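You operate a simulated robot arm through the tools that you are given. There is no shell and no other tool.

The job below is to be done with a simulated robot arm. You get a single attempt, and the scene is never put back.

JOB
Swap the number in the iron frame for the one printed on the pad and tighten the line.
Fine: knob fully loose, slider right back before the swap; old number into the rack; new one reading upright; raise and lower the tightened frame. Set down upright: brass number, what you pick out.

The check looks at the end state, three seconds after you hand in, the way a careful person would. Anything else that was tipped, shoved, dropped, spilled or broken makes it a failure.

ROBOT AND FRAMES
A 6-joint arm with a two-finger parallel gripper, fixed in place. Base frame: the origin is on the floor under the middle of its stand, x ahead of it, y to its left, z up; the work surface is at about z = 0.88. Lengths are in m, angles in degrees, forces in N, time in s.
With the tool pointing down near the work surface it reaches from about 0.26 to 0.66 m from the base axis. Its first joint turns from -66.0 to 66.0 degrees. Payload 2.9 kg.
The tool frame sits at the grasp point between the pads (the TCP): z along the fingers, y along the line on which they close. The tips reach 0.03 m beyond it. Largest opening 0.11 m; finger width 0.02, thickness 0.01; the body of the gripper, 0.048 by 0.112 m, starts 0.055 m behind the TCP.
Orientation is told as [roll, pitch, yaw] about the base's x, y, z axes, in that order, counted from this pose: with the fingers straight down and closing along the base's y, the tool's x points along the base's -x, its y along +y and its z along -z.

CONTROLS
- The arm moves only by the tool send_rows. Its argument "steps" is a list of rows, each a list of 6 numbers: the shift along the tool's x, y, z in cm, then the turn, a rotation vector about the tool's x, y, z in degrees. In form: [[tx, ty, tz, rx, ry, rz], ...]. A call has 1 to 20 rows; each row is the pose to reach, as a shift and turn from the pose commanded when the call began, along the tool's axes at that moment. "gripper" is the finger opening in cm, from 0 to 11, set as the call begins (left out, the last holds). Each row takes 0.2 s and may step no farther than 0.05 m and 8.6 degrees from the row before; otherwise, or with a gripper value out of range, the whole call is refused. A pose out of reach is approached as far as the arm can. The call stops where the force on the tool passes 80 N (or 10 N more than at its start, if that is more) or the arm is blocked; 0.2 s more then pass. Each finger travels about 0.108 m/s and halts on what it meets, pressing with about 35 N; the grip force reading is that of the motor and also rises with nothing between the fingers. The clock runs only during rows and for 0.2 s after the last one: add rows that repeat a pose to give the fingers time. It gives the time, the measured TCP pose, the force on the tool (base axes), the opening and the grip force at its end, in the units of the frame above (readings bear some noise), with the torque about the TCP (base axes, N m) and any sound that the robot's microphone picked up.
- Cameras (640 x 400 px; columns grow to the right, rows downward): "scene" is fixed at [0.0955, 0.4508, 1.3959]; the picture's right is [-0.53, -0.85, 0.00], its down [-0.40, 0.25, -0.88] and it looks along [0.75, -0.47, -0.47] (base axes); focal length 354 px, centre (320, 200). "wrist" rides on the gripper at [0.072, 0.017, -0.103] in the tool frame; the picture's right is [-0.23, 0.97, 0.00], its down [-0.76, -0.18, -0.62] and it looks along [-0.61, -0.14, 0.78] (tool axes); focal length 222 px, centre (320, 200). There is no depth. A picture from a camera that has moved, and an enlarged one, comes with that camera's place and axes in the base frame and with its lens.
- capture(camera): a new picture of that camera. It takes no simulated time.
- enlarge(camera, box): a new picture of the part [left, top, right, bottom] of that camera's present view, enlarged. It takes no simulated time.
- job_done(): hands the job in; it is judged then, once.

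Nothing tells you positions but the pictures and the camera data. Unless the task says otherwise, let go and move clear before handing in.

The tools are called after "Emit:" as a command line: name --pt "numbers of a row" for each row, then --argument value for the rest, lists and objects as JSON in quotes. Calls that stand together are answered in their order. send_rows: Moves the arm, as the interface text tells. Its arguments: {"type":"object","properties":{"steps":{"type":"array","items":{"type":"array","items":{"type":"number"}}},"gripper":{"type":"number"}},"required":["steps"]} The other tools are called the same way: capture (camera) takes a picture; enlarge (camera, box) takes an enlarged picture of a part of a camera's view; job_done () hands the job in.

At the start:

```text
time_s: 0.0
ee_pos: [0.4351, 0.1441, 1.2319]
tcp_rot: [-0.1, 0.1, 0.0]
ft_force: [-0.2, 0.0, -0.6]
wrist_torque: [-0.02, -0.01, 0.0]
width: 0.1099
grasp_force: 0.0
```

scene: 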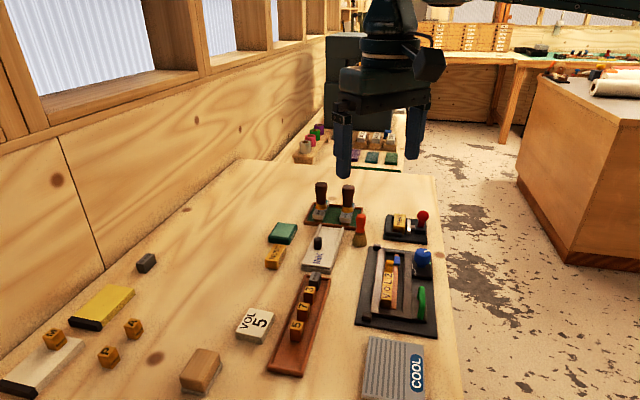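
wrist: 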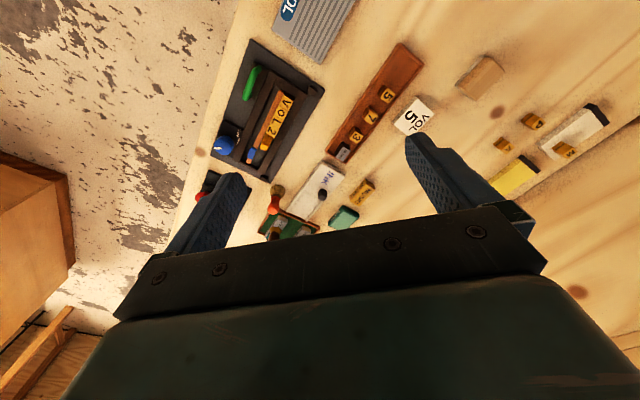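

I see a bench with an iron frame holding "VOL 2", a rack with brass numbers, and a pad saying "VOL 5". I'll look closer at each of them before moving.

Emit:
enlarge --camera "scene" --box '[340, 230, 460, 350]'

Emit:
enlarge --camera "scene" --box '[230, 260, 350, 390]'

Emit:
enlarge --camera "wrist" --box '[200, 30, 340, 190]'

Emit:
enlarge --camera "wrist" --box '[300, 30, 440, 190]'

Emit:
enlarge --camera "scene" --box '[260, 170, 440, 280]'

Emit:
enlarge --camera "scene" --box '[340, 320, 460, 400]'

```text
3.33 times, centred on (400, 290) of scene
camera zoom: at [0.0955, 0.4508, 1.3959], right [-0.53, -0.85, 0.0], down [-0.4, 0.25, -0.88], along [0.75, -0.47, -0.47], focal length 1181 px, centre (53, -100)
```

zoom: 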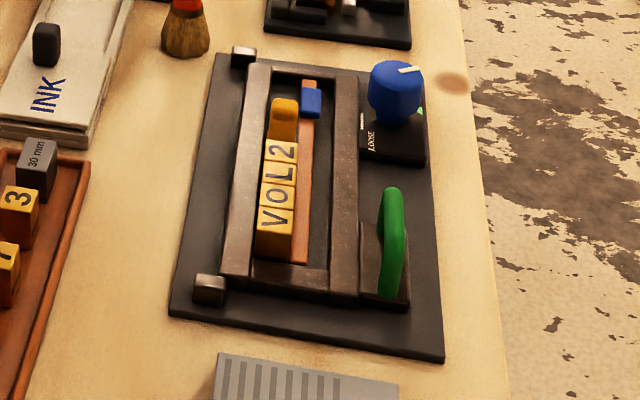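

```text
3.08 times, centred on (290, 325) of scene
camera zoom: at [0.0955, 0.4508, 1.3959], right [-0.53, -0.85, 0.0], down [-0.4, 0.25, -0.88], along [0.75, -0.47, -0.47], focal length 1090 px, centre (412, -185)
```

zoom: 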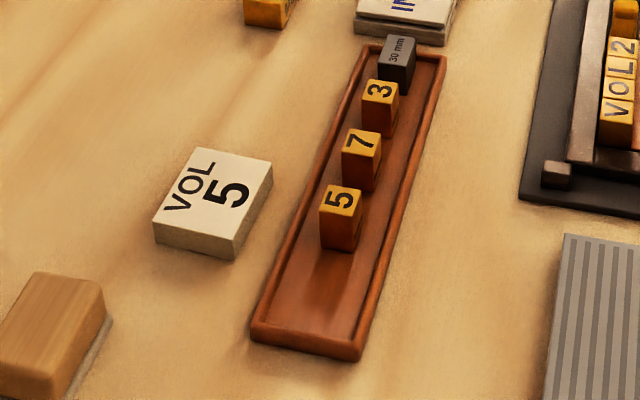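

```text
2.50 times, centred on (270, 110) of wrist
camera zoom: at [0.3629, 0.1602, 1.3361], right [0.23, 0.97, 0.0], down [0.76, -0.18, 0.62], along [0.61, -0.14, -0.78], focal length 555 px, centre (445, 425)
```

zoom: 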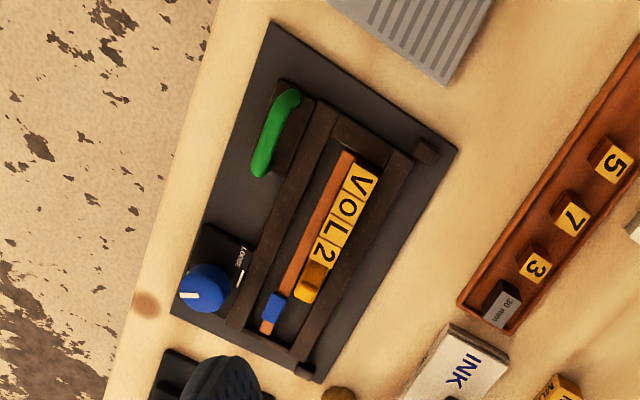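

```text
2.50 times, centred on (370, 110) of wrist
camera zoom: at [0.3629, 0.1602, 1.3361], right [0.23, 0.97, 0.0], down [0.76, -0.18, 0.62], along [0.61, -0.14, -0.78], focal length 555 px, centre (195, 425)
```

zoom: 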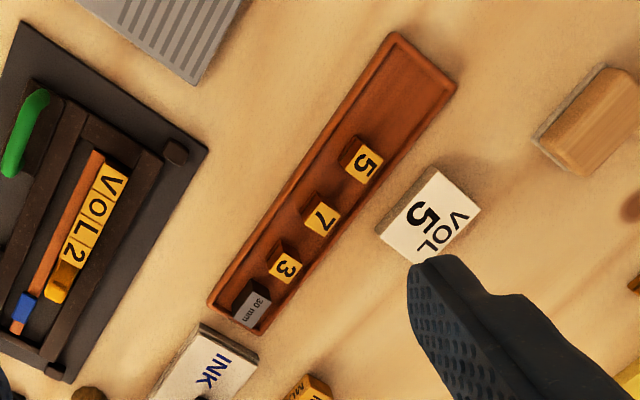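

```text
3.56 times, centred on (350, 225) of scene
camera zoom: at [0.0955, 0.4508, 1.3959], right [-0.53, -0.85, 0.0], down [-0.4, 0.25, -0.88], along [0.75, -0.47, -0.47], focal length 1259 px, centre (213, 111)
```

zoom: 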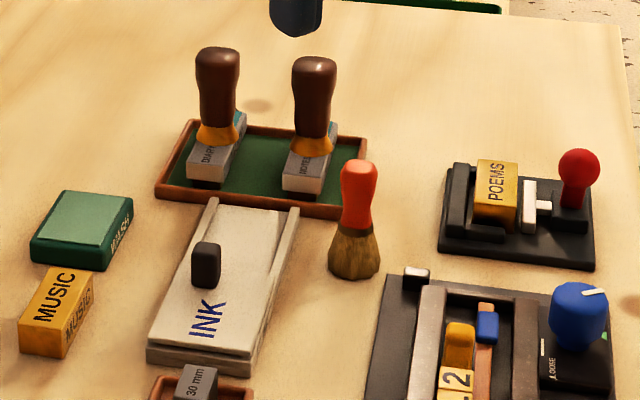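

```text
5.00 times, centred on (400, 360) of scene
camera zoom: at [0.0955, 0.4508, 1.3959], right [-0.53, -0.85, 0.0], down [-0.4, 0.25, -0.88], along [0.75, -0.47, -0.47], focal length 1771 px, centre (-80, -600)
```

zoom: 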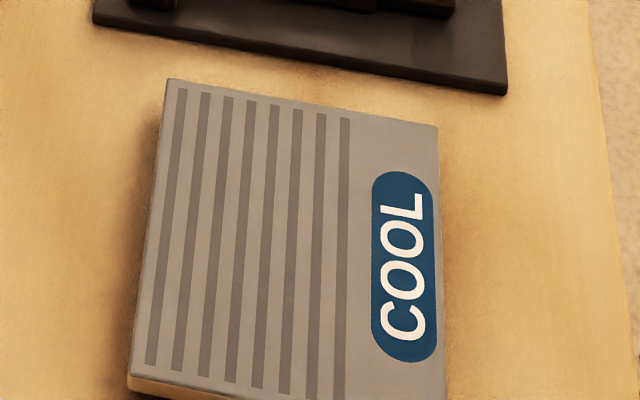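

The iron frame sits around (0.48, 0.05), the rack runs past (0.49, 0.25), and the pad reads VOL 5. I'll enlarge the details further before I move.

Emit:
enlarge --camera "scene" --box '[380, 245, 440, 285]'

Emit:
enlarge --camera "wrist" --box '[205, 90, 285, 180]'

Emit:
enlarge --camera "scene" --box '[375, 270, 435, 330]'

Emit:
enlarge --camera "wrist" --box '[240, 60, 320, 140]'

Emit:
enlarge --camera "wrist" --box '[330, 70, 410, 150]'

Emit:
enlarge --camera "scene" --box '[280, 260, 340, 350]'

```text
10.00 times, centred on (410, 265) of scene
camera zoom: at [0.0955, 0.4508, 1.3959], right [-0.53, -0.85, 0.0], down [-0.4, 0.25, -0.88], along [0.75, -0.47, -0.47], focal length 3542 px, centre (-580, -450)
```

zoom: 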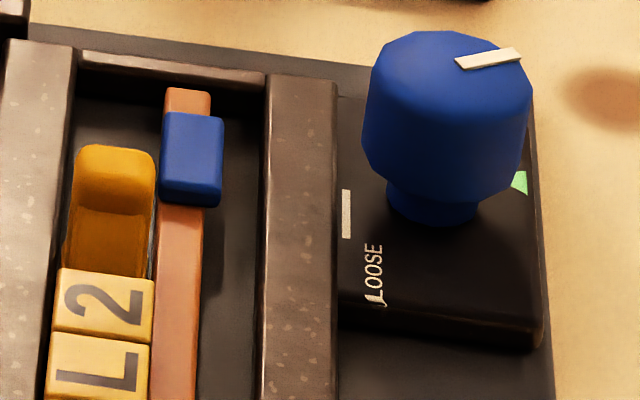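

```text
4.44 times, centred on (245, 135) of wrist
camera zoom: at [0.3629, 0.1602, 1.3361], right [0.23, 0.97, 0.0], down [0.76, -0.18, 0.62], along [0.61, -0.14, -0.78], focal length 987 px, centre (653, 489)
```

zoom: 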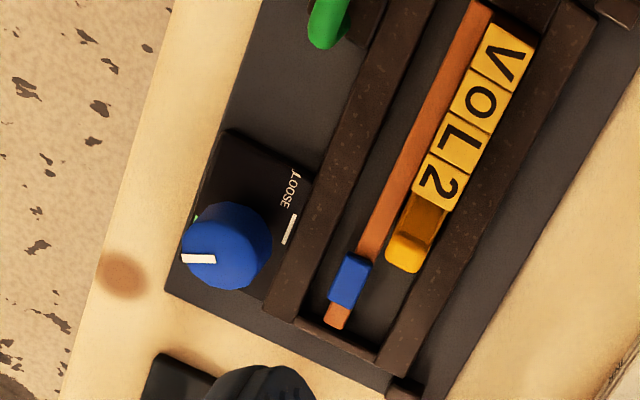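

```text
6.67 times, centred on (405, 300) of scene
camera zoom: at [0.0955, 0.4508, 1.3959], right [-0.53, -0.85, 0.0], down [-0.4, 0.25, -0.88], along [0.75, -0.47, -0.47], focal length 2361 px, centre (-247, -467)
```

zoom: 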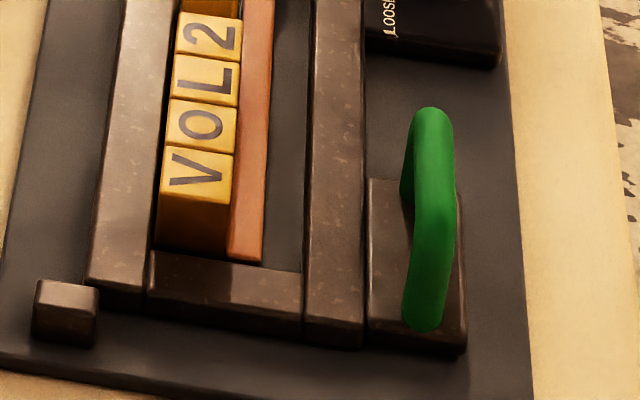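

```text
5.00 times, centred on (280, 100) of wrist
camera zoom: at [0.3629, 0.1602, 1.3361], right [0.23, 0.97, 0.0], down [0.76, -0.18, 0.62], along [0.61, -0.14, -0.78], focal length 1111 px, centre (520, 700)
```

zoom: 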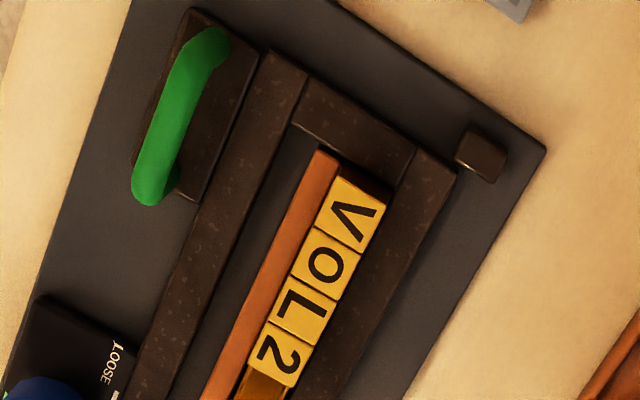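

```text
5.00 times, centred on (370, 110) of wrist
camera zoom: at [0.3629, 0.1602, 1.3361], right [0.23, 0.97, 0.0], down [0.76, -0.18, 0.62], along [0.61, -0.14, -0.78], focal length 1111 px, centre (70, 650)
```

zoom: 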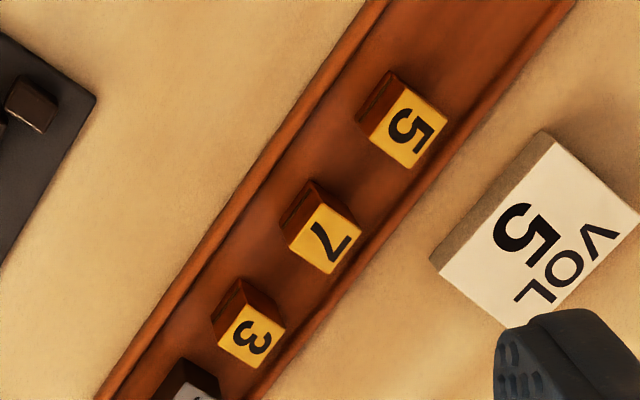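

```text
4.44 times, centred on (310, 305) of scene
camera zoom: at [0.0955, 0.4508, 1.3959], right [-0.53, -0.85, 0.0], down [-0.4, 0.25, -0.88], along [0.75, -0.47, -0.47], focal length 1574 px, centre (364, -267)
```

zoom: 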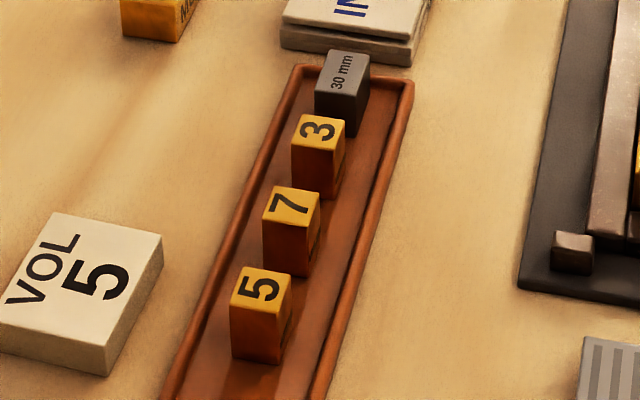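

The blue knob carries a white pointer, the dial has a LOOSE mark and a green mark, and a gold block sits behind the 2 with a blue tab on the copper bar beside it. I'll bring the wrist camera lower over the frame to learn the mechanism.

Emit:
send_rows --pt "0 -3 3 0 0 0" --pt "0 -6 6 0 0 0" --pt "0 -9 9 0 0 0" --pt "0 -11 12 0 0 0" --pt "0 -11 15 0 0 0"

Emit:
capture --camera "wrist"

```text
time_s: 1.2
ee_pos: [0.435, 0.0361, 1.0827]
tcp_rot: [-0.1, 0.0, 0.1]
ft_force: [0.1, 0.4, -0.5]
wrist_torque: [0.0, 0.0, -0.01]
width: 0.1099
grasp_force: 0.0
```

```text
taken
camera wrist: at [0.363, 0.0519, 1.1868], right [0.23, 0.97, 0.0], down [0.76, -0.18, 0.62], along [0.61, -0.14, -0.78], focal length 222 px, centre (320, 200)
```

wrist: 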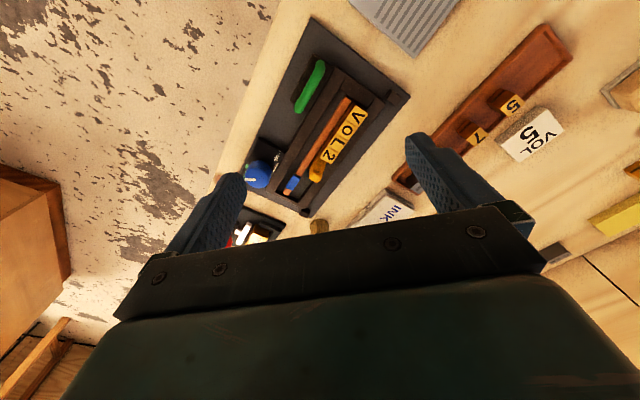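

Emit:
enlarge --camera "wrist" --box '[230, 100, 390, 210]'

Emit:
enlarge --camera "wrist" --box '[240, 140, 300, 200]'

Emit:
enlarge --camera "wrist" --box '[270, 130, 340, 200]'

Emit:
enlarge --camera "wrist" --box '[250, 15, 420, 130]'

```text
3.64 times, centred on (310, 155) of wrist
camera zoom: at [0.363, 0.0519, 1.1868], right [0.23, 0.97, 0.0], down [0.76, -0.18, 0.62], along [0.61, -0.14, -0.78], focal length 808 px, centre (356, 364)
```

zoom: 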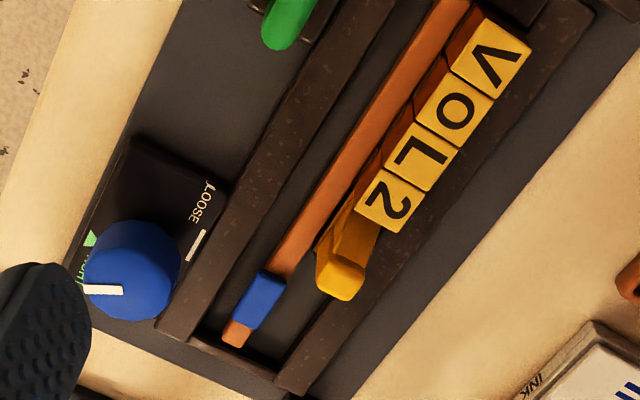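

```text
6.67 times, centred on (270, 170) of wrist
camera zoom: at [0.363, 0.0519, 1.1868], right [0.23, 0.97, 0.0], down [0.76, -0.18, 0.62], along [0.61, -0.14, -0.78], focal length 1481 px, centre (653, 400)
```

zoom: 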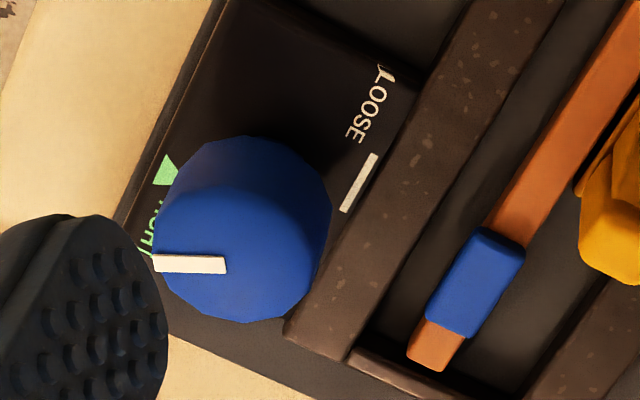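

```text
5.71 times, centred on (305, 165) of wrist
camera zoom: at [0.363, 0.0519, 1.1868], right [0.23, 0.97, 0.0], down [0.76, -0.18, 0.62], along [0.61, -0.14, -0.78], focal length 1269 px, centre (406, 400)
```

zoom: 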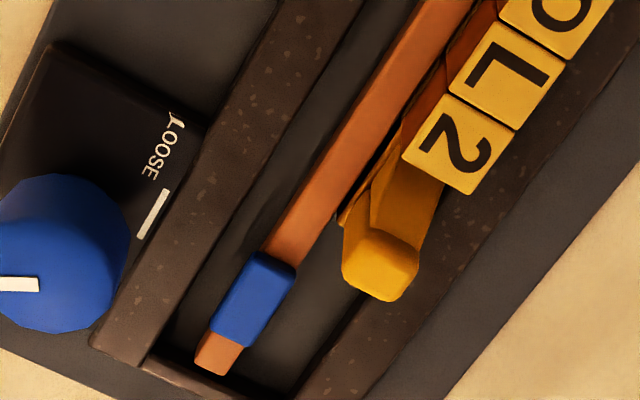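

```text
3.48 times, centred on (335, 72) of wrist
camera zoom: at [0.363, 0.0519, 1.1868], right [0.23, 0.97, 0.0], down [0.76, -0.18, 0.62], along [0.61, -0.14, -0.78], focal length 773 px, centre (268, 644)
```

zoom: 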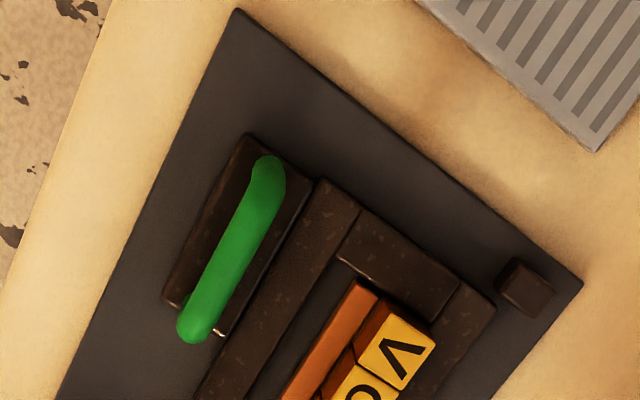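

The gold piece behind the 2 has a raised tab, so I take it for the slider. The pointer stands at the green TIGHT triangle, with LOOSE about 158° counter-clockwise of it. I'll look from the other side, turning the tool 45°.

Emit:
send_rows --pt "0.3 -1.5 1 0 0 -7.5" --pt "0.7 -3 2 0 0 -15" --pt "1.0 -4.5 3 0 0 -22.5" --pt "1.4 -6 4 0 0 -30" --pt "1.7 -7.5 5 0 0 -37.5" --pt "2.1 -8.9 5.8 0 0 -45"

Emit:
capture --camera "wrist"

Emit:
enlarge --camera "wrist" --box '[220, 100, 420, 225]'

```text
time_s: 2.6
ee_pos: [0.4166, -0.0555, 1.0252]
tcp_rot: [0.1, 0.0, 45.2]
ft_force: [-0.3, -0.4, 1.1]
wrist_torque: [0.0, 0.02, 0.02]
width: 0.1099
grasp_force: 0.0
```

```text
taken
camera wrist: at [0.3527, -0.0961, 1.1283], right [-0.53, 0.85, 0.0], down [0.66, 0.41, 0.62], along [0.53, 0.33, -0.78], focal length 222 px, centre (320, 200)
```

wrist: 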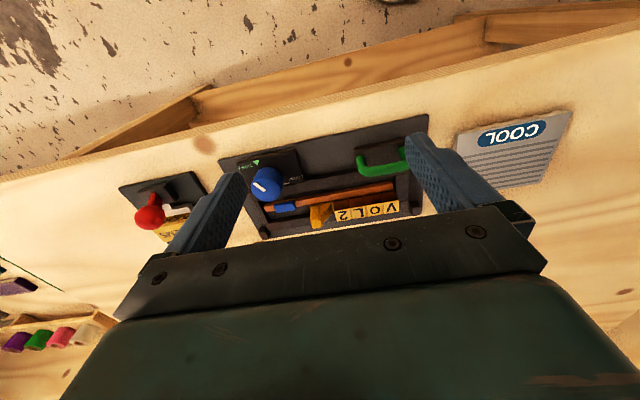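

```text
3.20 times, centred on (320, 162) of wrist
camera zoom: at [0.3527, -0.0961, 1.1283], right [-0.53, 0.85, 0.0], down [0.66, 0.41, 0.62], along [0.53, 0.33, -0.78], focal length 711 px, centre (320, 320)
```

zoom: 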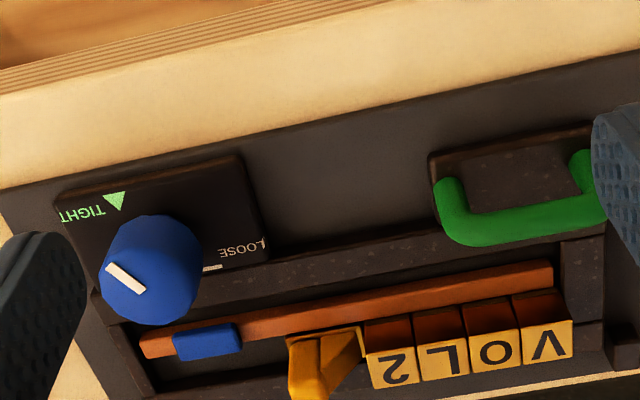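

From this side I can see the TIGHT and LOOSE markings and the slider shape. I'll zoom in on the parts.

Emit:
enlarge --camera "wrist" --box '[225, 140, 295, 215]'

Emit:
enlarge --camera "wrist" --box '[260, 180, 350, 235]'

Emit:
enlarge --camera "wrist" --box '[320, 130, 420, 225]'

Emit:
enlarge --camera "scene" --box '[350, 240, 450, 340]'

```text
5.33 times, centred on (260, 178) of wrist
camera zoom: at [0.3527, -0.0961, 1.1283], right [-0.53, 0.85, 0.0], down [0.66, 0.41, 0.62], along [0.53, 0.33, -0.78], focal length 1185 px, centre (640, 320)
```

zoom: 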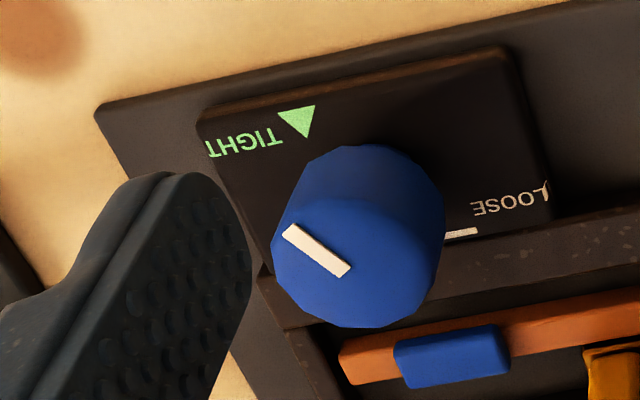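

```text
7.11 times, centred on (305, 208) of wrist
camera zoom: at [0.3527, -0.0961, 1.1283], right [-0.53, 0.85, 0.0], down [0.66, 0.41, 0.62], along [0.53, 0.33, -0.78], focal length 1580 px, centre (427, 147)
```

zoom: 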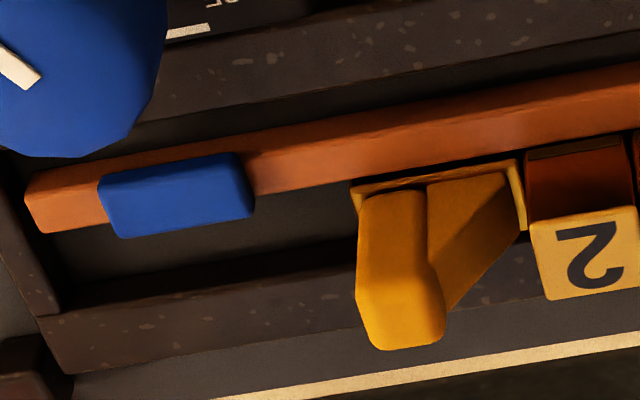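

```text
4.21 times, centred on (370, 178) of wrist
camera zoom: at [0.3527, -0.0961, 1.1283], right [-0.53, 0.85, 0.0], down [0.66, 0.41, 0.62], along [0.53, 0.33, -0.78], focal length 935 px, centre (110, 295)
```

zoom: 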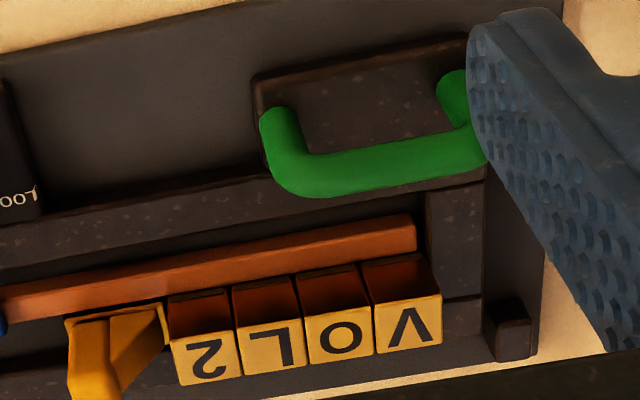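

```text
4.00 times, centred on (400, 290) of scene
camera zoom: at [0.0955, 0.4508, 1.3959], right [-0.53, -0.85, 0.0], down [-0.4, 0.25, -0.88], along [0.75, -0.47, -0.47], focal length 1417 px, centre (0, -160)
```

zoom: 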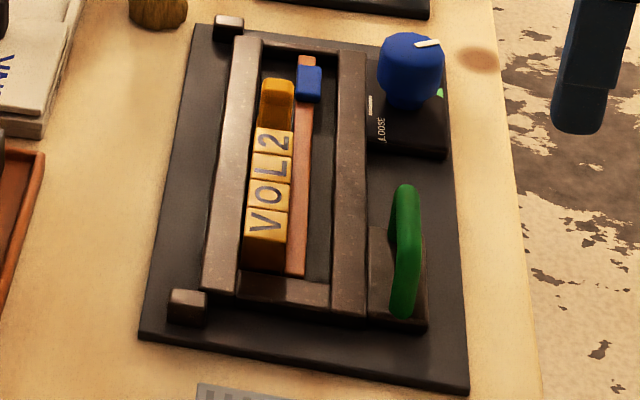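

The pointer is at TIGHT, near azimuth −106°. I put the knob centre near (0.504, −0.067) with its top at z≈0.94, so I'll go above it with the tool turned to about −78°, which leaves room to unscrew counter-clockwise.

Emit:
send_rows --pt "-0.3 -0.4 -1 0 0 7.7" --pt "-0.6 -0.8 -2 0 0 15.4" --pt "-1.0 -1.3 -2 0 0 23.1" --pt "-1.3 -1.7 -2 0 0 30.8" --pt "-1.7 -2.2 -2 0 0 38.5" --pt "-2.0 -2.6 -2 0 0 46.2" --pt "-2.4 -3.1 -2 0 0 53.9" --pt "-2.7 -3.5 -2 0 0 61.6" --pt "-3.0 -4.0 -2 0 0 69.3" --pt "-3.4 -4.4 -2 0 0 77.0" --pt "-3.7 -4.9 -2 0 0 84.7" --pt "-4.1 -5.3 -2 0 0 92.4" --pt "-4.4 -5.8 -2 0 0 100.1" --pt "-4.7 -6.2 -2 0 0 107.8" --pt "-5.1 -6.6 -2 0 0 115.5" --pt "-5.4 -7.0 -2 0 0 123.0" --pt "-5.4 -7.0 -2 0 0 123.0"

Emit:
capture --camera "wrist"

Emit:
enlarge --camera "wrist" --box '[220, 80, 420, 205]'

Emit:
capture --camera "scene"

```text
time_s: 6.2
ee_pos: [0.5023, -0.0652, 1.0451]
tcp_rot: [0.0, 0.0, -78.1]
ft_force: [0.1, 0.4, 0.6]
wrist_torque: [0.0, 0.02, 0.03]
width: 0.1101
grasp_force: 0.0
```

```text
taken
camera wrist: at [0.5044, 0.0079, 1.1477], right [1.0, -0.02, 0.0], down [-0.02, -0.78, 0.62], along [-0.01, -0.62, -0.78], focal length 222 px, centre (320, 200)
```

wrist: 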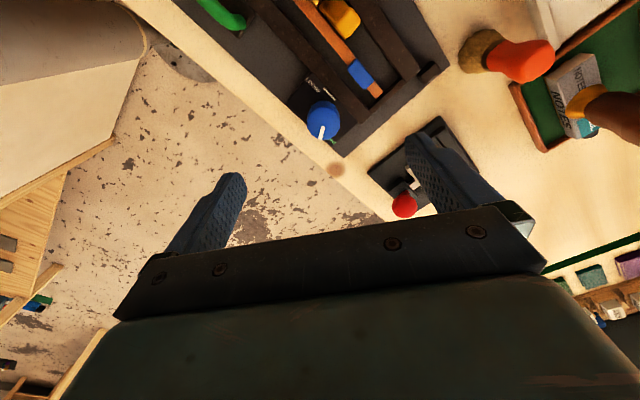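

```text
3.20 times, centred on (320, 142) of wrist
camera zoom: at [0.5044, 0.0079, 1.1477], right [1.0, -0.02, 0.0], down [-0.02, -0.78, 0.62], along [-0.01, -0.62, -0.78], focal length 711 px, centre (320, 384)
```

zoom: 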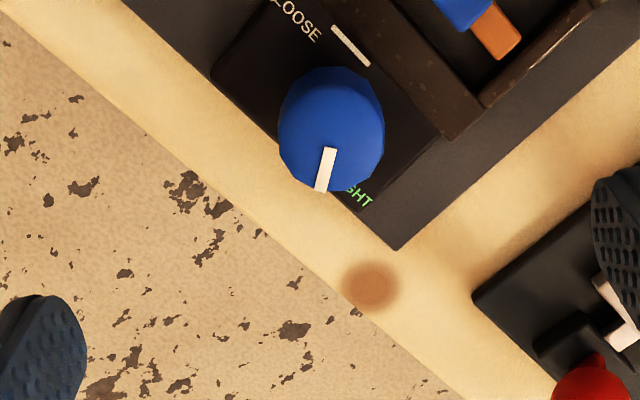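

```text
taken
```

scene: 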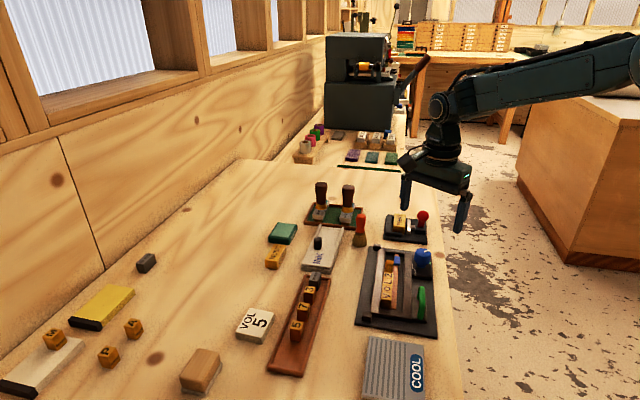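

The gripper is above the knob, and this view confirms its centre at about (0.505, −0.067) with the pointer at −104°. I'll narrow the fingers and go down around it.

Emit:
send_rows --pt "-0.1 0.2 0 0 0 0" --pt "-0.1 0.2 0 0 0 0" --pt "-0.1 0.2 3.5 0 0 0" --pt "-0.1 0.2 6.5 0 0 0" --pt "-0.1 0.2 8.5 0 0 0" --pt "-0.1 0.2 9.8 0 0 0" --pt "-0.1 0.2 9.8 0 0 0" --gripper 6

Emit:
capture --camera "wrist"

Emit:
enlarge --camera "scene" --box '[370, 200, 470, 300]'

```text
time_s: 7.8
ee_pos: [0.5042, -0.0634, 0.9466]
tcp_rot: [0.0, 0.1, -78.0]
ft_force: [1.0, -0.2, 0.2]
wrist_torque: [-0.08, 0.0, -0.02]
width: 0.0599
grasp_force: 0.2
```

```text
taken
camera wrist: at [0.5056, 0.0088, 1.0497], right [1.0, -0.02, 0.0], down [-0.01, -0.78, 0.62], along [-0.01, -0.62, -0.78], focal length 222 px, centre (320, 200)
```

wrist: 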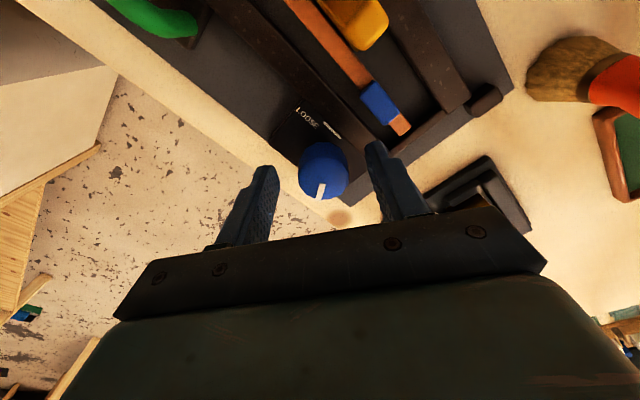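

```text
4.00 times, centred on (420, 250) of scene
camera zoom: at [0.0955, 0.4508, 1.3959], right [-0.53, -0.85, 0.0], down [-0.4, 0.25, -0.88], along [0.75, -0.47, -0.47], focal length 1417 px, centre (-80, 0)
```

zoom: 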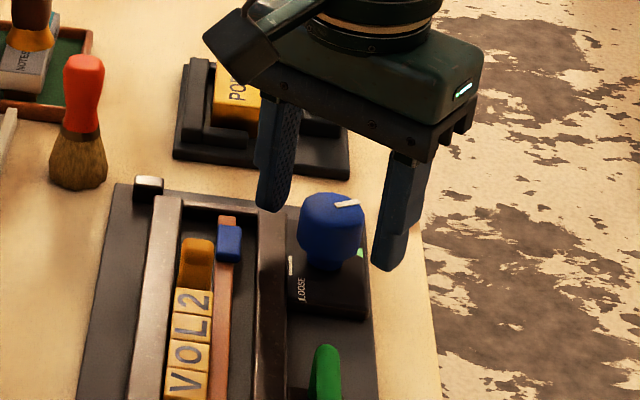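

The fingers straddle the knob evenly. I'll nudge 2 mm to centre and close on it.

Emit:
send_rows --pt "-0.2 0.1 0 0 0 0" --pt "-0.2 0.1 0 0 0 0" --pt "-0.2 0.1 0 0 0 0" --gripper 2.5

Emit:
capture --camera "wrist"

```text
time_s: 8.6
ee_pos: [0.5061, -0.0656, 0.9455]
tcp_rot: [0.1, 0.1, -77.7]
ft_force: [4.9, 14.2, 0.5]
wrist_torque: [0.12, -0.27, 0.02]
width: 0.0325
grasp_force: 45.2
```

```text
taken
camera wrist: at [0.5064, 0.0078, 1.0499], right [1.0, -0.01, 0.0], down [-0.01, -0.78, 0.62], along [-0.01, -0.62, -0.78], focal length 222 px, centre (320, 200)
```

wrist: 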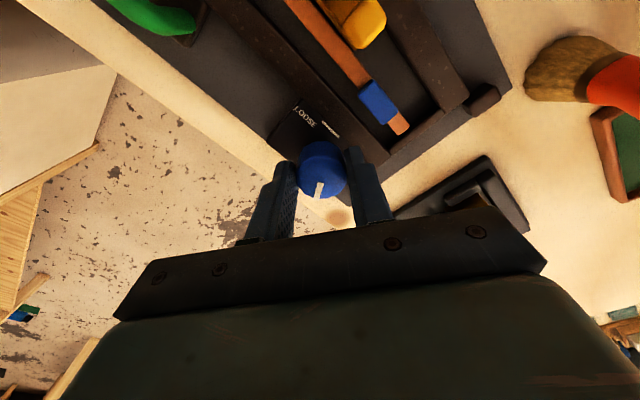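

The knob is held at 32.5 mm. I'll turn it counter-clockwise (yaw increasing) a little first and watch the torque and the pointer.

Emit:
send_rows --pt "0.12 0 0 0 0 0" --pt "0.12 0 0 0 0 -6" --pt "0.12 0 0 0 0 -12" --pt "0.12 0 0 0 0 -18" --pt "0.12 0 0 0 0 -24" --pt "0.12 0 0 0 0 -24"

Emit:
capture --camera "wrist"

Emit:
enlarge --camera "scene" --box '[370, 220, 450, 300]'

```text
time_s: 10.0
ee_pos: [0.5047, -0.0667, 0.9469]
tcp_rot: [-0.1, 0.2, -53.8]
ft_force: [-11.3, 14.8, 8.2]
wrist_torque: [-0.08, 0.13, 0.0]
width: 0.0327
grasp_force: 45.3
```

```text
taken
camera wrist: at [0.4754, 0.0013, 1.0499], right [0.92, 0.39, 0.0], down [0.31, -0.72, 0.62], along [0.24, -0.57, -0.78], focal length 222 px, centre (320, 200)
```

wrist: 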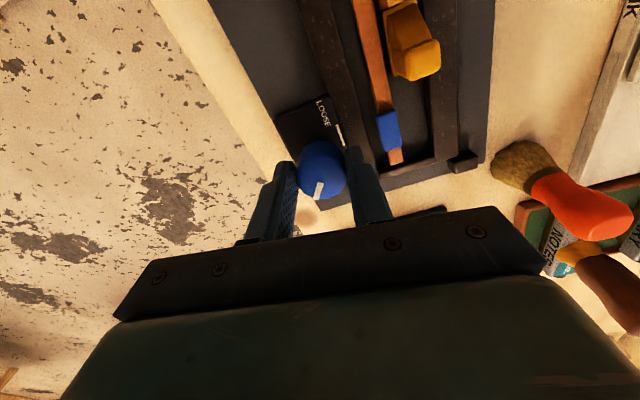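

```text
5.00 times, centred on (410, 260) of scene
camera zoom: at [0.0951, 0.4511, 1.3958], right [-0.53, -0.85, 0.0], down [-0.4, 0.25, -0.88], along [0.75, -0.47, -0.47], focal length 1771 px, centre (-130, -100)
```

zoom: 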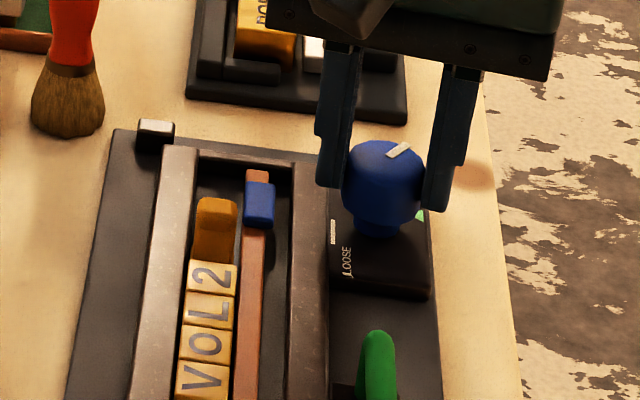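

The knob turns with the gripper. I'll relieve the side force by a small shift and keep unscrewing.

Emit:
send_rows --pt "0.16 0 -0.05 0 0 0" --pt "0.16 0 -0.05 0 0 -7" --pt "0.16 0 -0.05 0 0 -14" --pt "0.16 0 -0.05 0 0 -21" --pt "0.16 0 -0.05 0 0 -28" --pt "0.16 0 -0.05 0 0 -35" --pt "0.16 0 -0.05 0 0 -35"

Emit:
capture --camera "wrist"

Emit:
enlarge --camera "scene" --box '[370, 220, 450, 300]'

```text
time_s: 11.6
ee_pos: [0.5031, -0.0674, 0.9472]
tcp_rot: [0.0, 0.1, -19.1]
ft_force: [-13.2, -19.2, -3.9]
wrist_torque: [-0.48, 1.4, -0.06]
width: 0.0326
grasp_force: 44.9
```

```text
taken
camera wrist: at [0.4405, -0.0288, 1.0508], right [0.53, 0.85, 0.0], down [0.66, -0.42, 0.62], along [0.52, -0.33, -0.78], focal length 222 px, centre (320, 200)
```

wrist: 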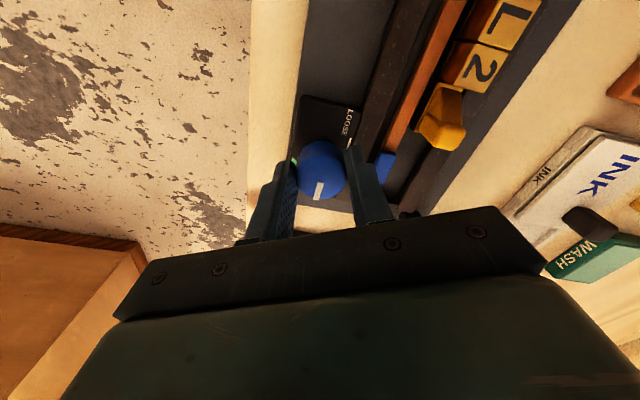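

```text
5.00 times, centred on (410, 260) of scene
camera zoom: at [0.0953, 0.4502, 1.3961], right [-0.53, -0.85, 0.0], down [-0.4, 0.25, -0.88], along [0.75, -0.47, -0.47], focal length 1771 px, centre (-130, -100)
```

zoom: 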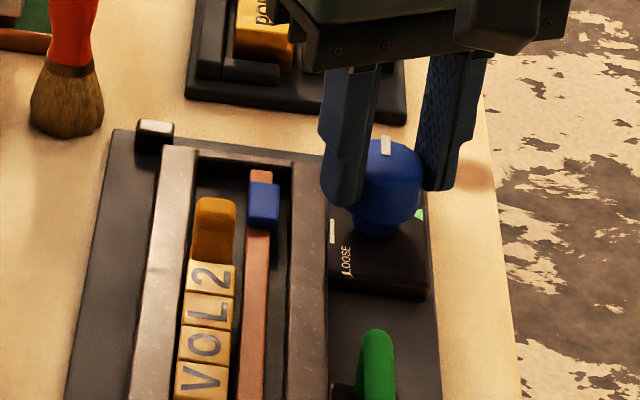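

The copper bar has backed away from the line, so the knob drives the bar. I'll continue turning with another small relief shift.

Emit:
send_rows --pt "0.05 -0.15 0 0 0 0" --pt "0.05 -0.15 0 0 0 -7" --pt "0.05 -0.15 0 0 0 -14" --pt "0.05 -0.15 0 0 0 -21" --pt "0.05 -0.15 0 0 0 -28" --pt "0.05 -0.15 0 0 0 -35" --pt "0.05 -0.15 0 0 0 -35"

Emit:
capture --camera "wrist"

Emit:
enlarge --camera "scene" --box '[370, 220, 450, 300]'

```text
time_s: 13.2
ee_pos: [0.5023, -0.0702, 0.9471]
tcp_rot: [-0.2, 0.0, 15.8]
ft_force: [-7.5, -23.2, 1.0]
wrist_torque: [-0.77, 0.23, -0.08]
width: 0.0326
grasp_force: 44.7
```

```text
taken
camera wrist: at [0.4283, -0.074, 1.0506], right [-0.05, 1.0, 0.0], down [0.78, 0.04, 0.62], along [0.62, 0.03, -0.78], focal length 222 px, centre (320, 200)
```

wrist: 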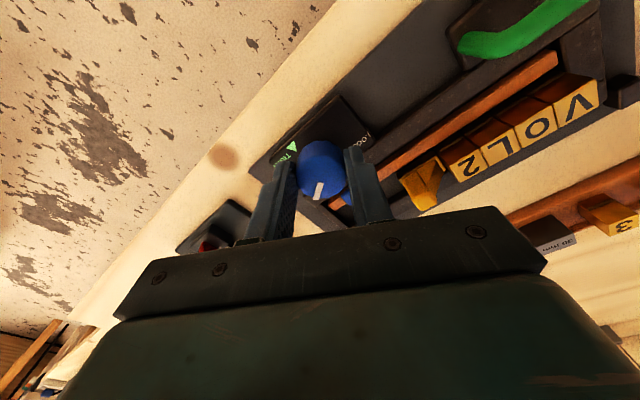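

```text
5.00 times, centred on (410, 260) of scene
camera zoom: at [0.0953, 0.4502, 1.3962], right [-0.53, -0.85, 0.0], down [-0.4, 0.25, -0.88], along [0.75, -0.47, -0.47], focal length 1771 px, centre (-130, -100)
```

zoom: 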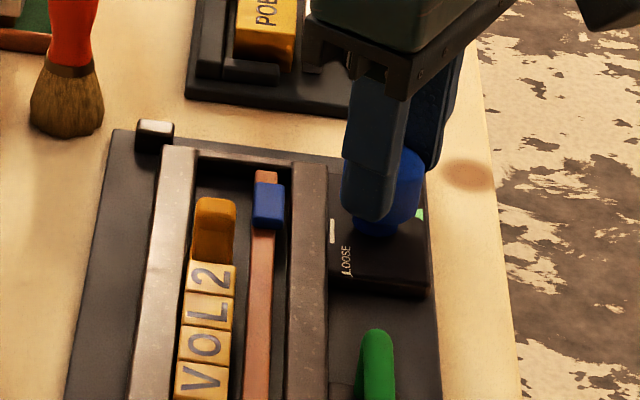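

Total turn is about 94° and the bar keeps backing off. I'll correct the side load and continue.

Emit:
send_rows --pt "0.1 -0.18 0 0 0 0" --pt "0.1 -0.18 0 0 0 -7" --pt "0.1 -0.18 0 0 0 -14" --pt "0.1 -0.18 0 0 0 -21" --pt "0.1 -0.18 0 0 0 -28" --pt "0.1 -0.18 0 0 0 -35" --pt "0.1 -0.18 0 0 0 -35"

Emit:
capture --camera "wrist"

Emit:
enlarge --camera "scene" --box '[370, 220, 450, 300]'

```text
time_s: 14.8
ee_pos: [0.5043, -0.071, 0.947]
tcp_rot: [-0.3, 0.0, 50.9]
ft_force: [6.1, -27.0, 3.9]
wrist_torque: [-0.59, -0.45, -0.13]
width: 0.0328
grasp_force: 44.7
```

```text
taken
camera wrist: at [0.4448, -0.1177, 1.0506], right [-0.61, 0.79, -0.01], down [0.62, 0.48, 0.62], along [0.5, 0.38, -0.78], focal length 222 px, centre (320, 200)
```

wrist: 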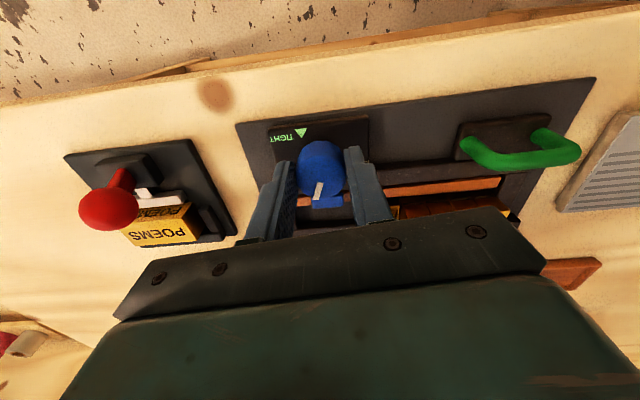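

```text
5.00 times, centred on (410, 260) of scene
camera zoom: at [0.0956, 0.4501, 1.3962], right [-0.53, -0.85, 0.0], down [-0.4, 0.25, -0.88], along [0.75, -0.47, -0.47], focal length 1771 px, centre (-130, -100)
```

zoom: 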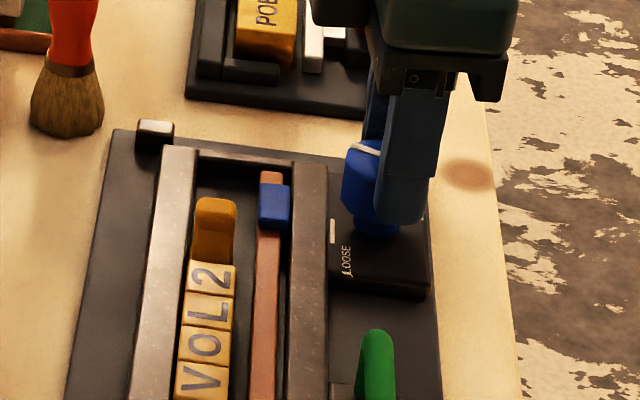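

The pointer now faces about +25° and LOOSE is near +64°. I'll go on in smaller turns and watch for the end stop.

Emit:
send_rows --pt "0.12 -0.15 0 0 0 0" --pt "0.12 -0.15 0 0 0 -6" --pt "0.12 -0.15 0 0 0 -12" --pt "0.12 -0.15 0 0 0 -18" --pt "0.12 -0.15 0 0 0 -18"

Emit:
capture --camera "wrist"

Emit:
enlarge --camera "scene" --box '[370, 220, 450, 300]'

```text
time_s: 16.0
ee_pos: [0.5045, -0.0718, 0.9458]
tcp_rot: [-0.3, 0.1, 68.9]
ft_force: [12.5, -24.4, 2.1]
wrist_torque: [-0.38, -0.5, -0.07]
width: 0.0327
grasp_force: 44.5
```

```text
taken
camera wrist: at [0.463, -0.1344, 1.0508], right [-0.83, 0.56, 0.0], down [0.44, 0.65, 0.62], along [0.35, 0.51, -0.78], focal length 222 px, centre (320, 200)
```

wrist: 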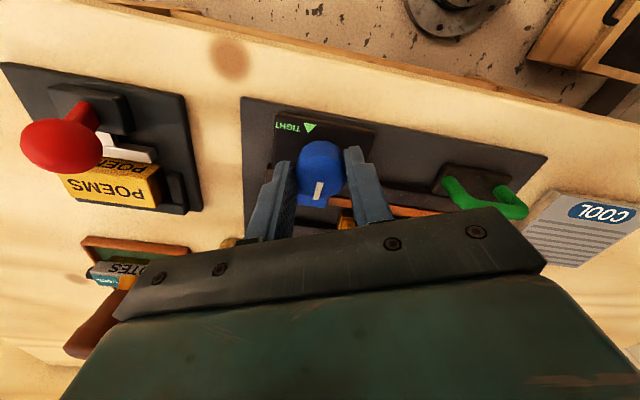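

```text
5.00 times, centred on (410, 260) of scene
camera zoom: at [0.0958, 0.4501, 1.3961], right [-0.53, -0.85, 0.0], down [-0.4, 0.25, -0.88], along [0.75, -0.47, -0.47], focal length 1771 px, centre (-130, -100)
```

zoom: 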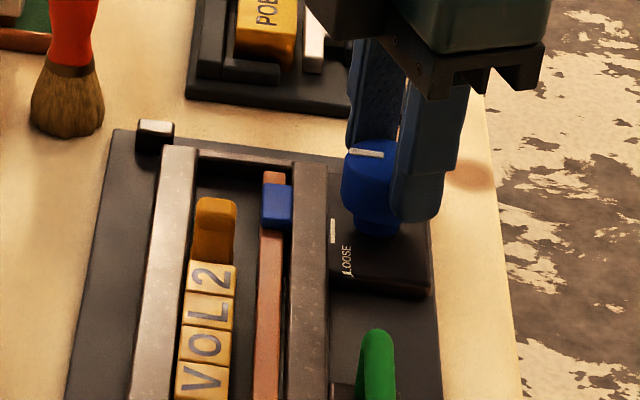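

The pointer is at about +43° with no stop yet. I'll turn further.

Emit:
send_rows --pt "0.14 -0.16 0 0 0 0" --pt "0.14 -0.16 0 0 0 -6" --pt "0.14 -0.16 0 0 0 -12" --pt "0.14 -0.16 0 0 0 -18" --pt "0.14 -0.16 0 0 0 -18"

Emit:
capture --camera "wrist"

Emit:
enlarge --camera "scene" --box '[370, 220, 450, 300]'

```text
time_s: 17.2
ee_pos: [0.5071, -0.072, 0.9471]
tcp_rot: [-0.2, -0.1, 87.3]
ft_force: [20.3, -2.6, -10.8]
wrist_torque: [-0.22, -0.44, -0.32]
width: 0.0327
grasp_force: 45.5
```

```text
taken
camera wrist: at [0.4854, -0.1444, 1.0504], right [-0.96, 0.27, 0.0], down [0.21, 0.75, 0.62], along [0.17, 0.6, -0.78], focal length 222 px, centre (320, 200)
```

wrist: 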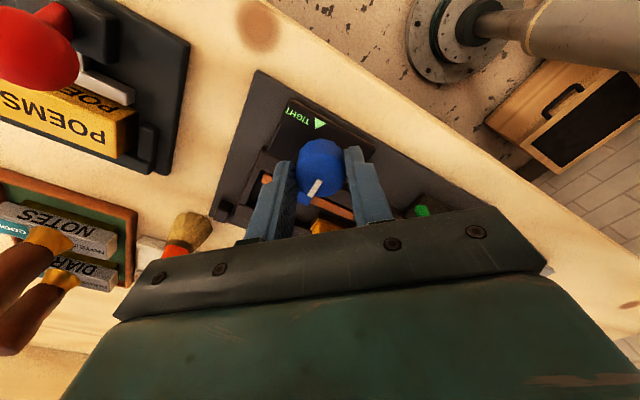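

```text
5.00 times, centred on (410, 260) of scene
camera zoom: at [0.0962, 0.4507, 1.3959], right [-0.53, -0.85, 0.0], down [-0.4, 0.25, -0.88], along [0.75, -0.47, -0.47], focal length 1771 px, centre (-130, -100)
```

zoom: 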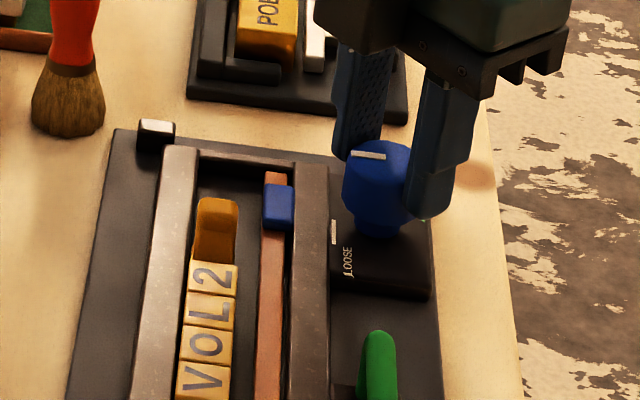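

The pointer slipped within the fingers and the torque jumped, so the knob is at its loose stop. I'll release and lift away, then check the dial.

Emit:
send_rows --pt "0 0 0 0 0 0" --pt "0 0 0 0 0 0" --pt "0 0 -3 0 0 0" --pt "0 0 -7 0 0 0" --pt "0 0 -10 0 0 0" --pt "0 0 -10 0 0 0" --gripper 6

Emit:
capture --camera "wrist"

Emit:
enlarge --camera "wrist" --box '[220, 100, 420, 225]'

Emit:
enlarge --camera "scene" --box '[350, 230, 450, 340]'

```text
time_s: 18.6
ee_pos: [0.5033, -0.0725, 1.0482]
tcp_rot: [-0.1, -0.1, 87.0]
ft_force: [0.5, 0.5, 0.4]
wrist_torque: [-0.02, -0.04, 0.01]
width: 0.06
grasp_force: 0.0
```

```text
taken
camera wrist: at [0.4831, -0.1446, 1.151], right [-0.96, 0.28, 0.0], down [0.22, 0.75, 0.62], along [0.17, 0.6, -0.78], focal length 222 px, centre (320, 200)
```

wrist: 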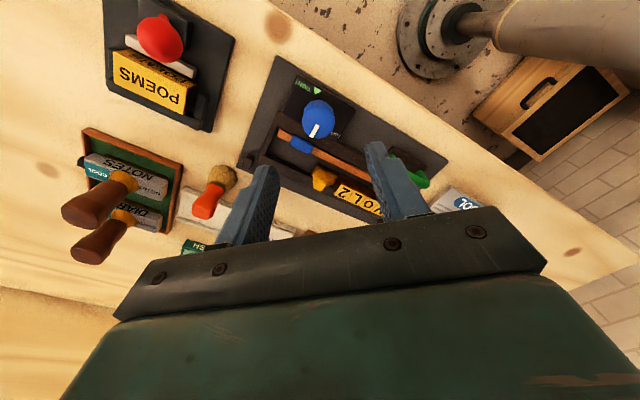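

```text
3.20 times, centred on (320, 162) of wrist
camera zoom: at [0.4831, -0.1446, 1.151], right [-0.96, 0.28, 0.0], down [0.22, 0.75, 0.62], along [0.17, 0.6, -0.78], focal length 711 px, centre (320, 320)
```

zoom: 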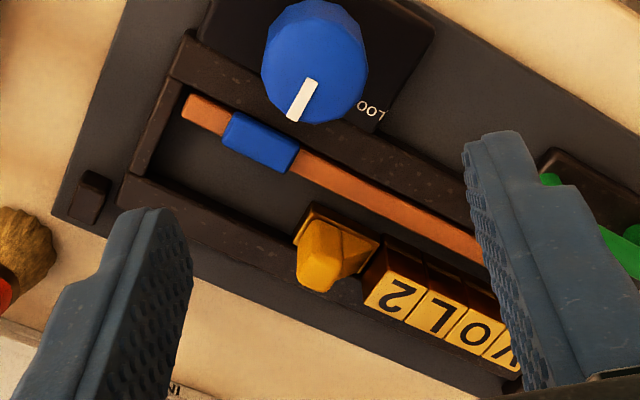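

```text
3.64 times, centred on (400, 285) of scene
camera zoom: at [0.0955, 0.4508, 1.3959], right [-0.53, -0.85, 0.0], down [-0.4, 0.25, -0.88], along [0.75, -0.47, -0.47], focal length 1288 px, centre (29, -109)
```

zoom: 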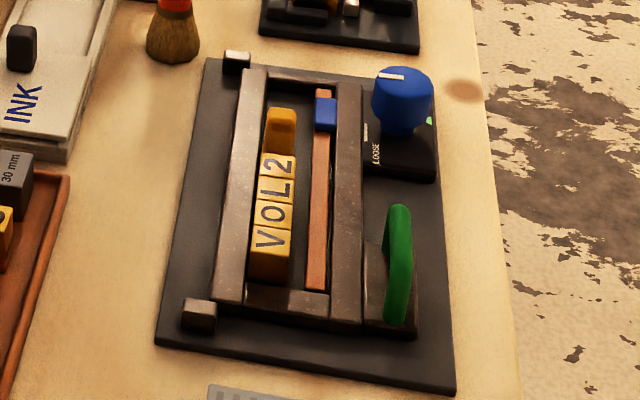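

The knob reads LOOSE and the copper bar is fully back. Next is the gold slider, so I'll zoom in on its shape.

Emit:
enlarge --camera "wrist" --box '[295, 150, 365, 205]'

Emit:
enlarge --camera "scene" --box '[375, 245, 415, 285]'

```text
7.27 times, centred on (330, 178) of wrist
camera zoom: at [0.4831, -0.1446, 1.151], right [-0.96, 0.28, 0.0], down [0.22, 0.75, 0.62], along [0.17, 0.6, -0.78], focal length 1615 px, centre (247, 364)
```

zoom: 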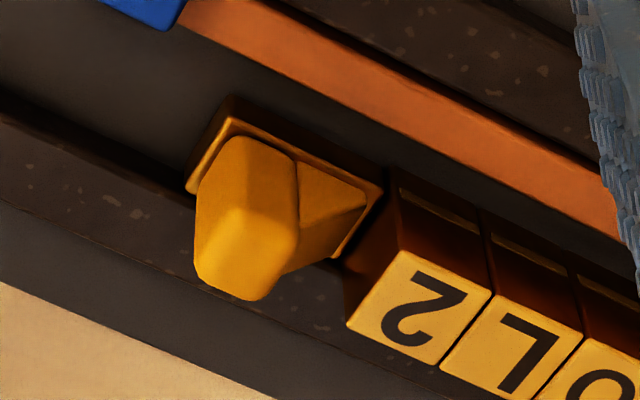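

```text
10.00 times, centred on (395, 265) of scene
camera zoom: at [0.0955, 0.4508, 1.3959], right [-0.53, -0.85, 0.0], down [-0.4, 0.25, -0.88], along [0.75, -0.47, -0.47], focal length 3542 px, centre (-430, -450)
```

zoom: 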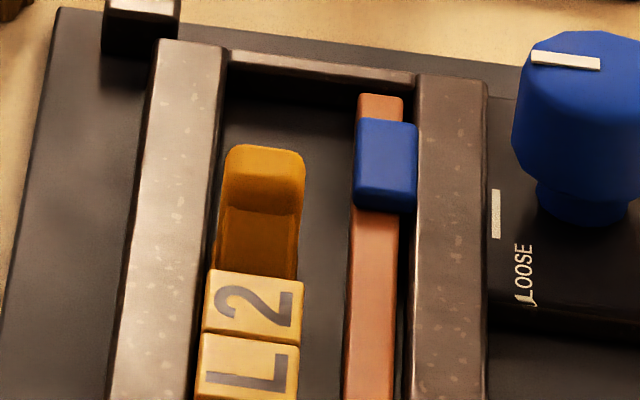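

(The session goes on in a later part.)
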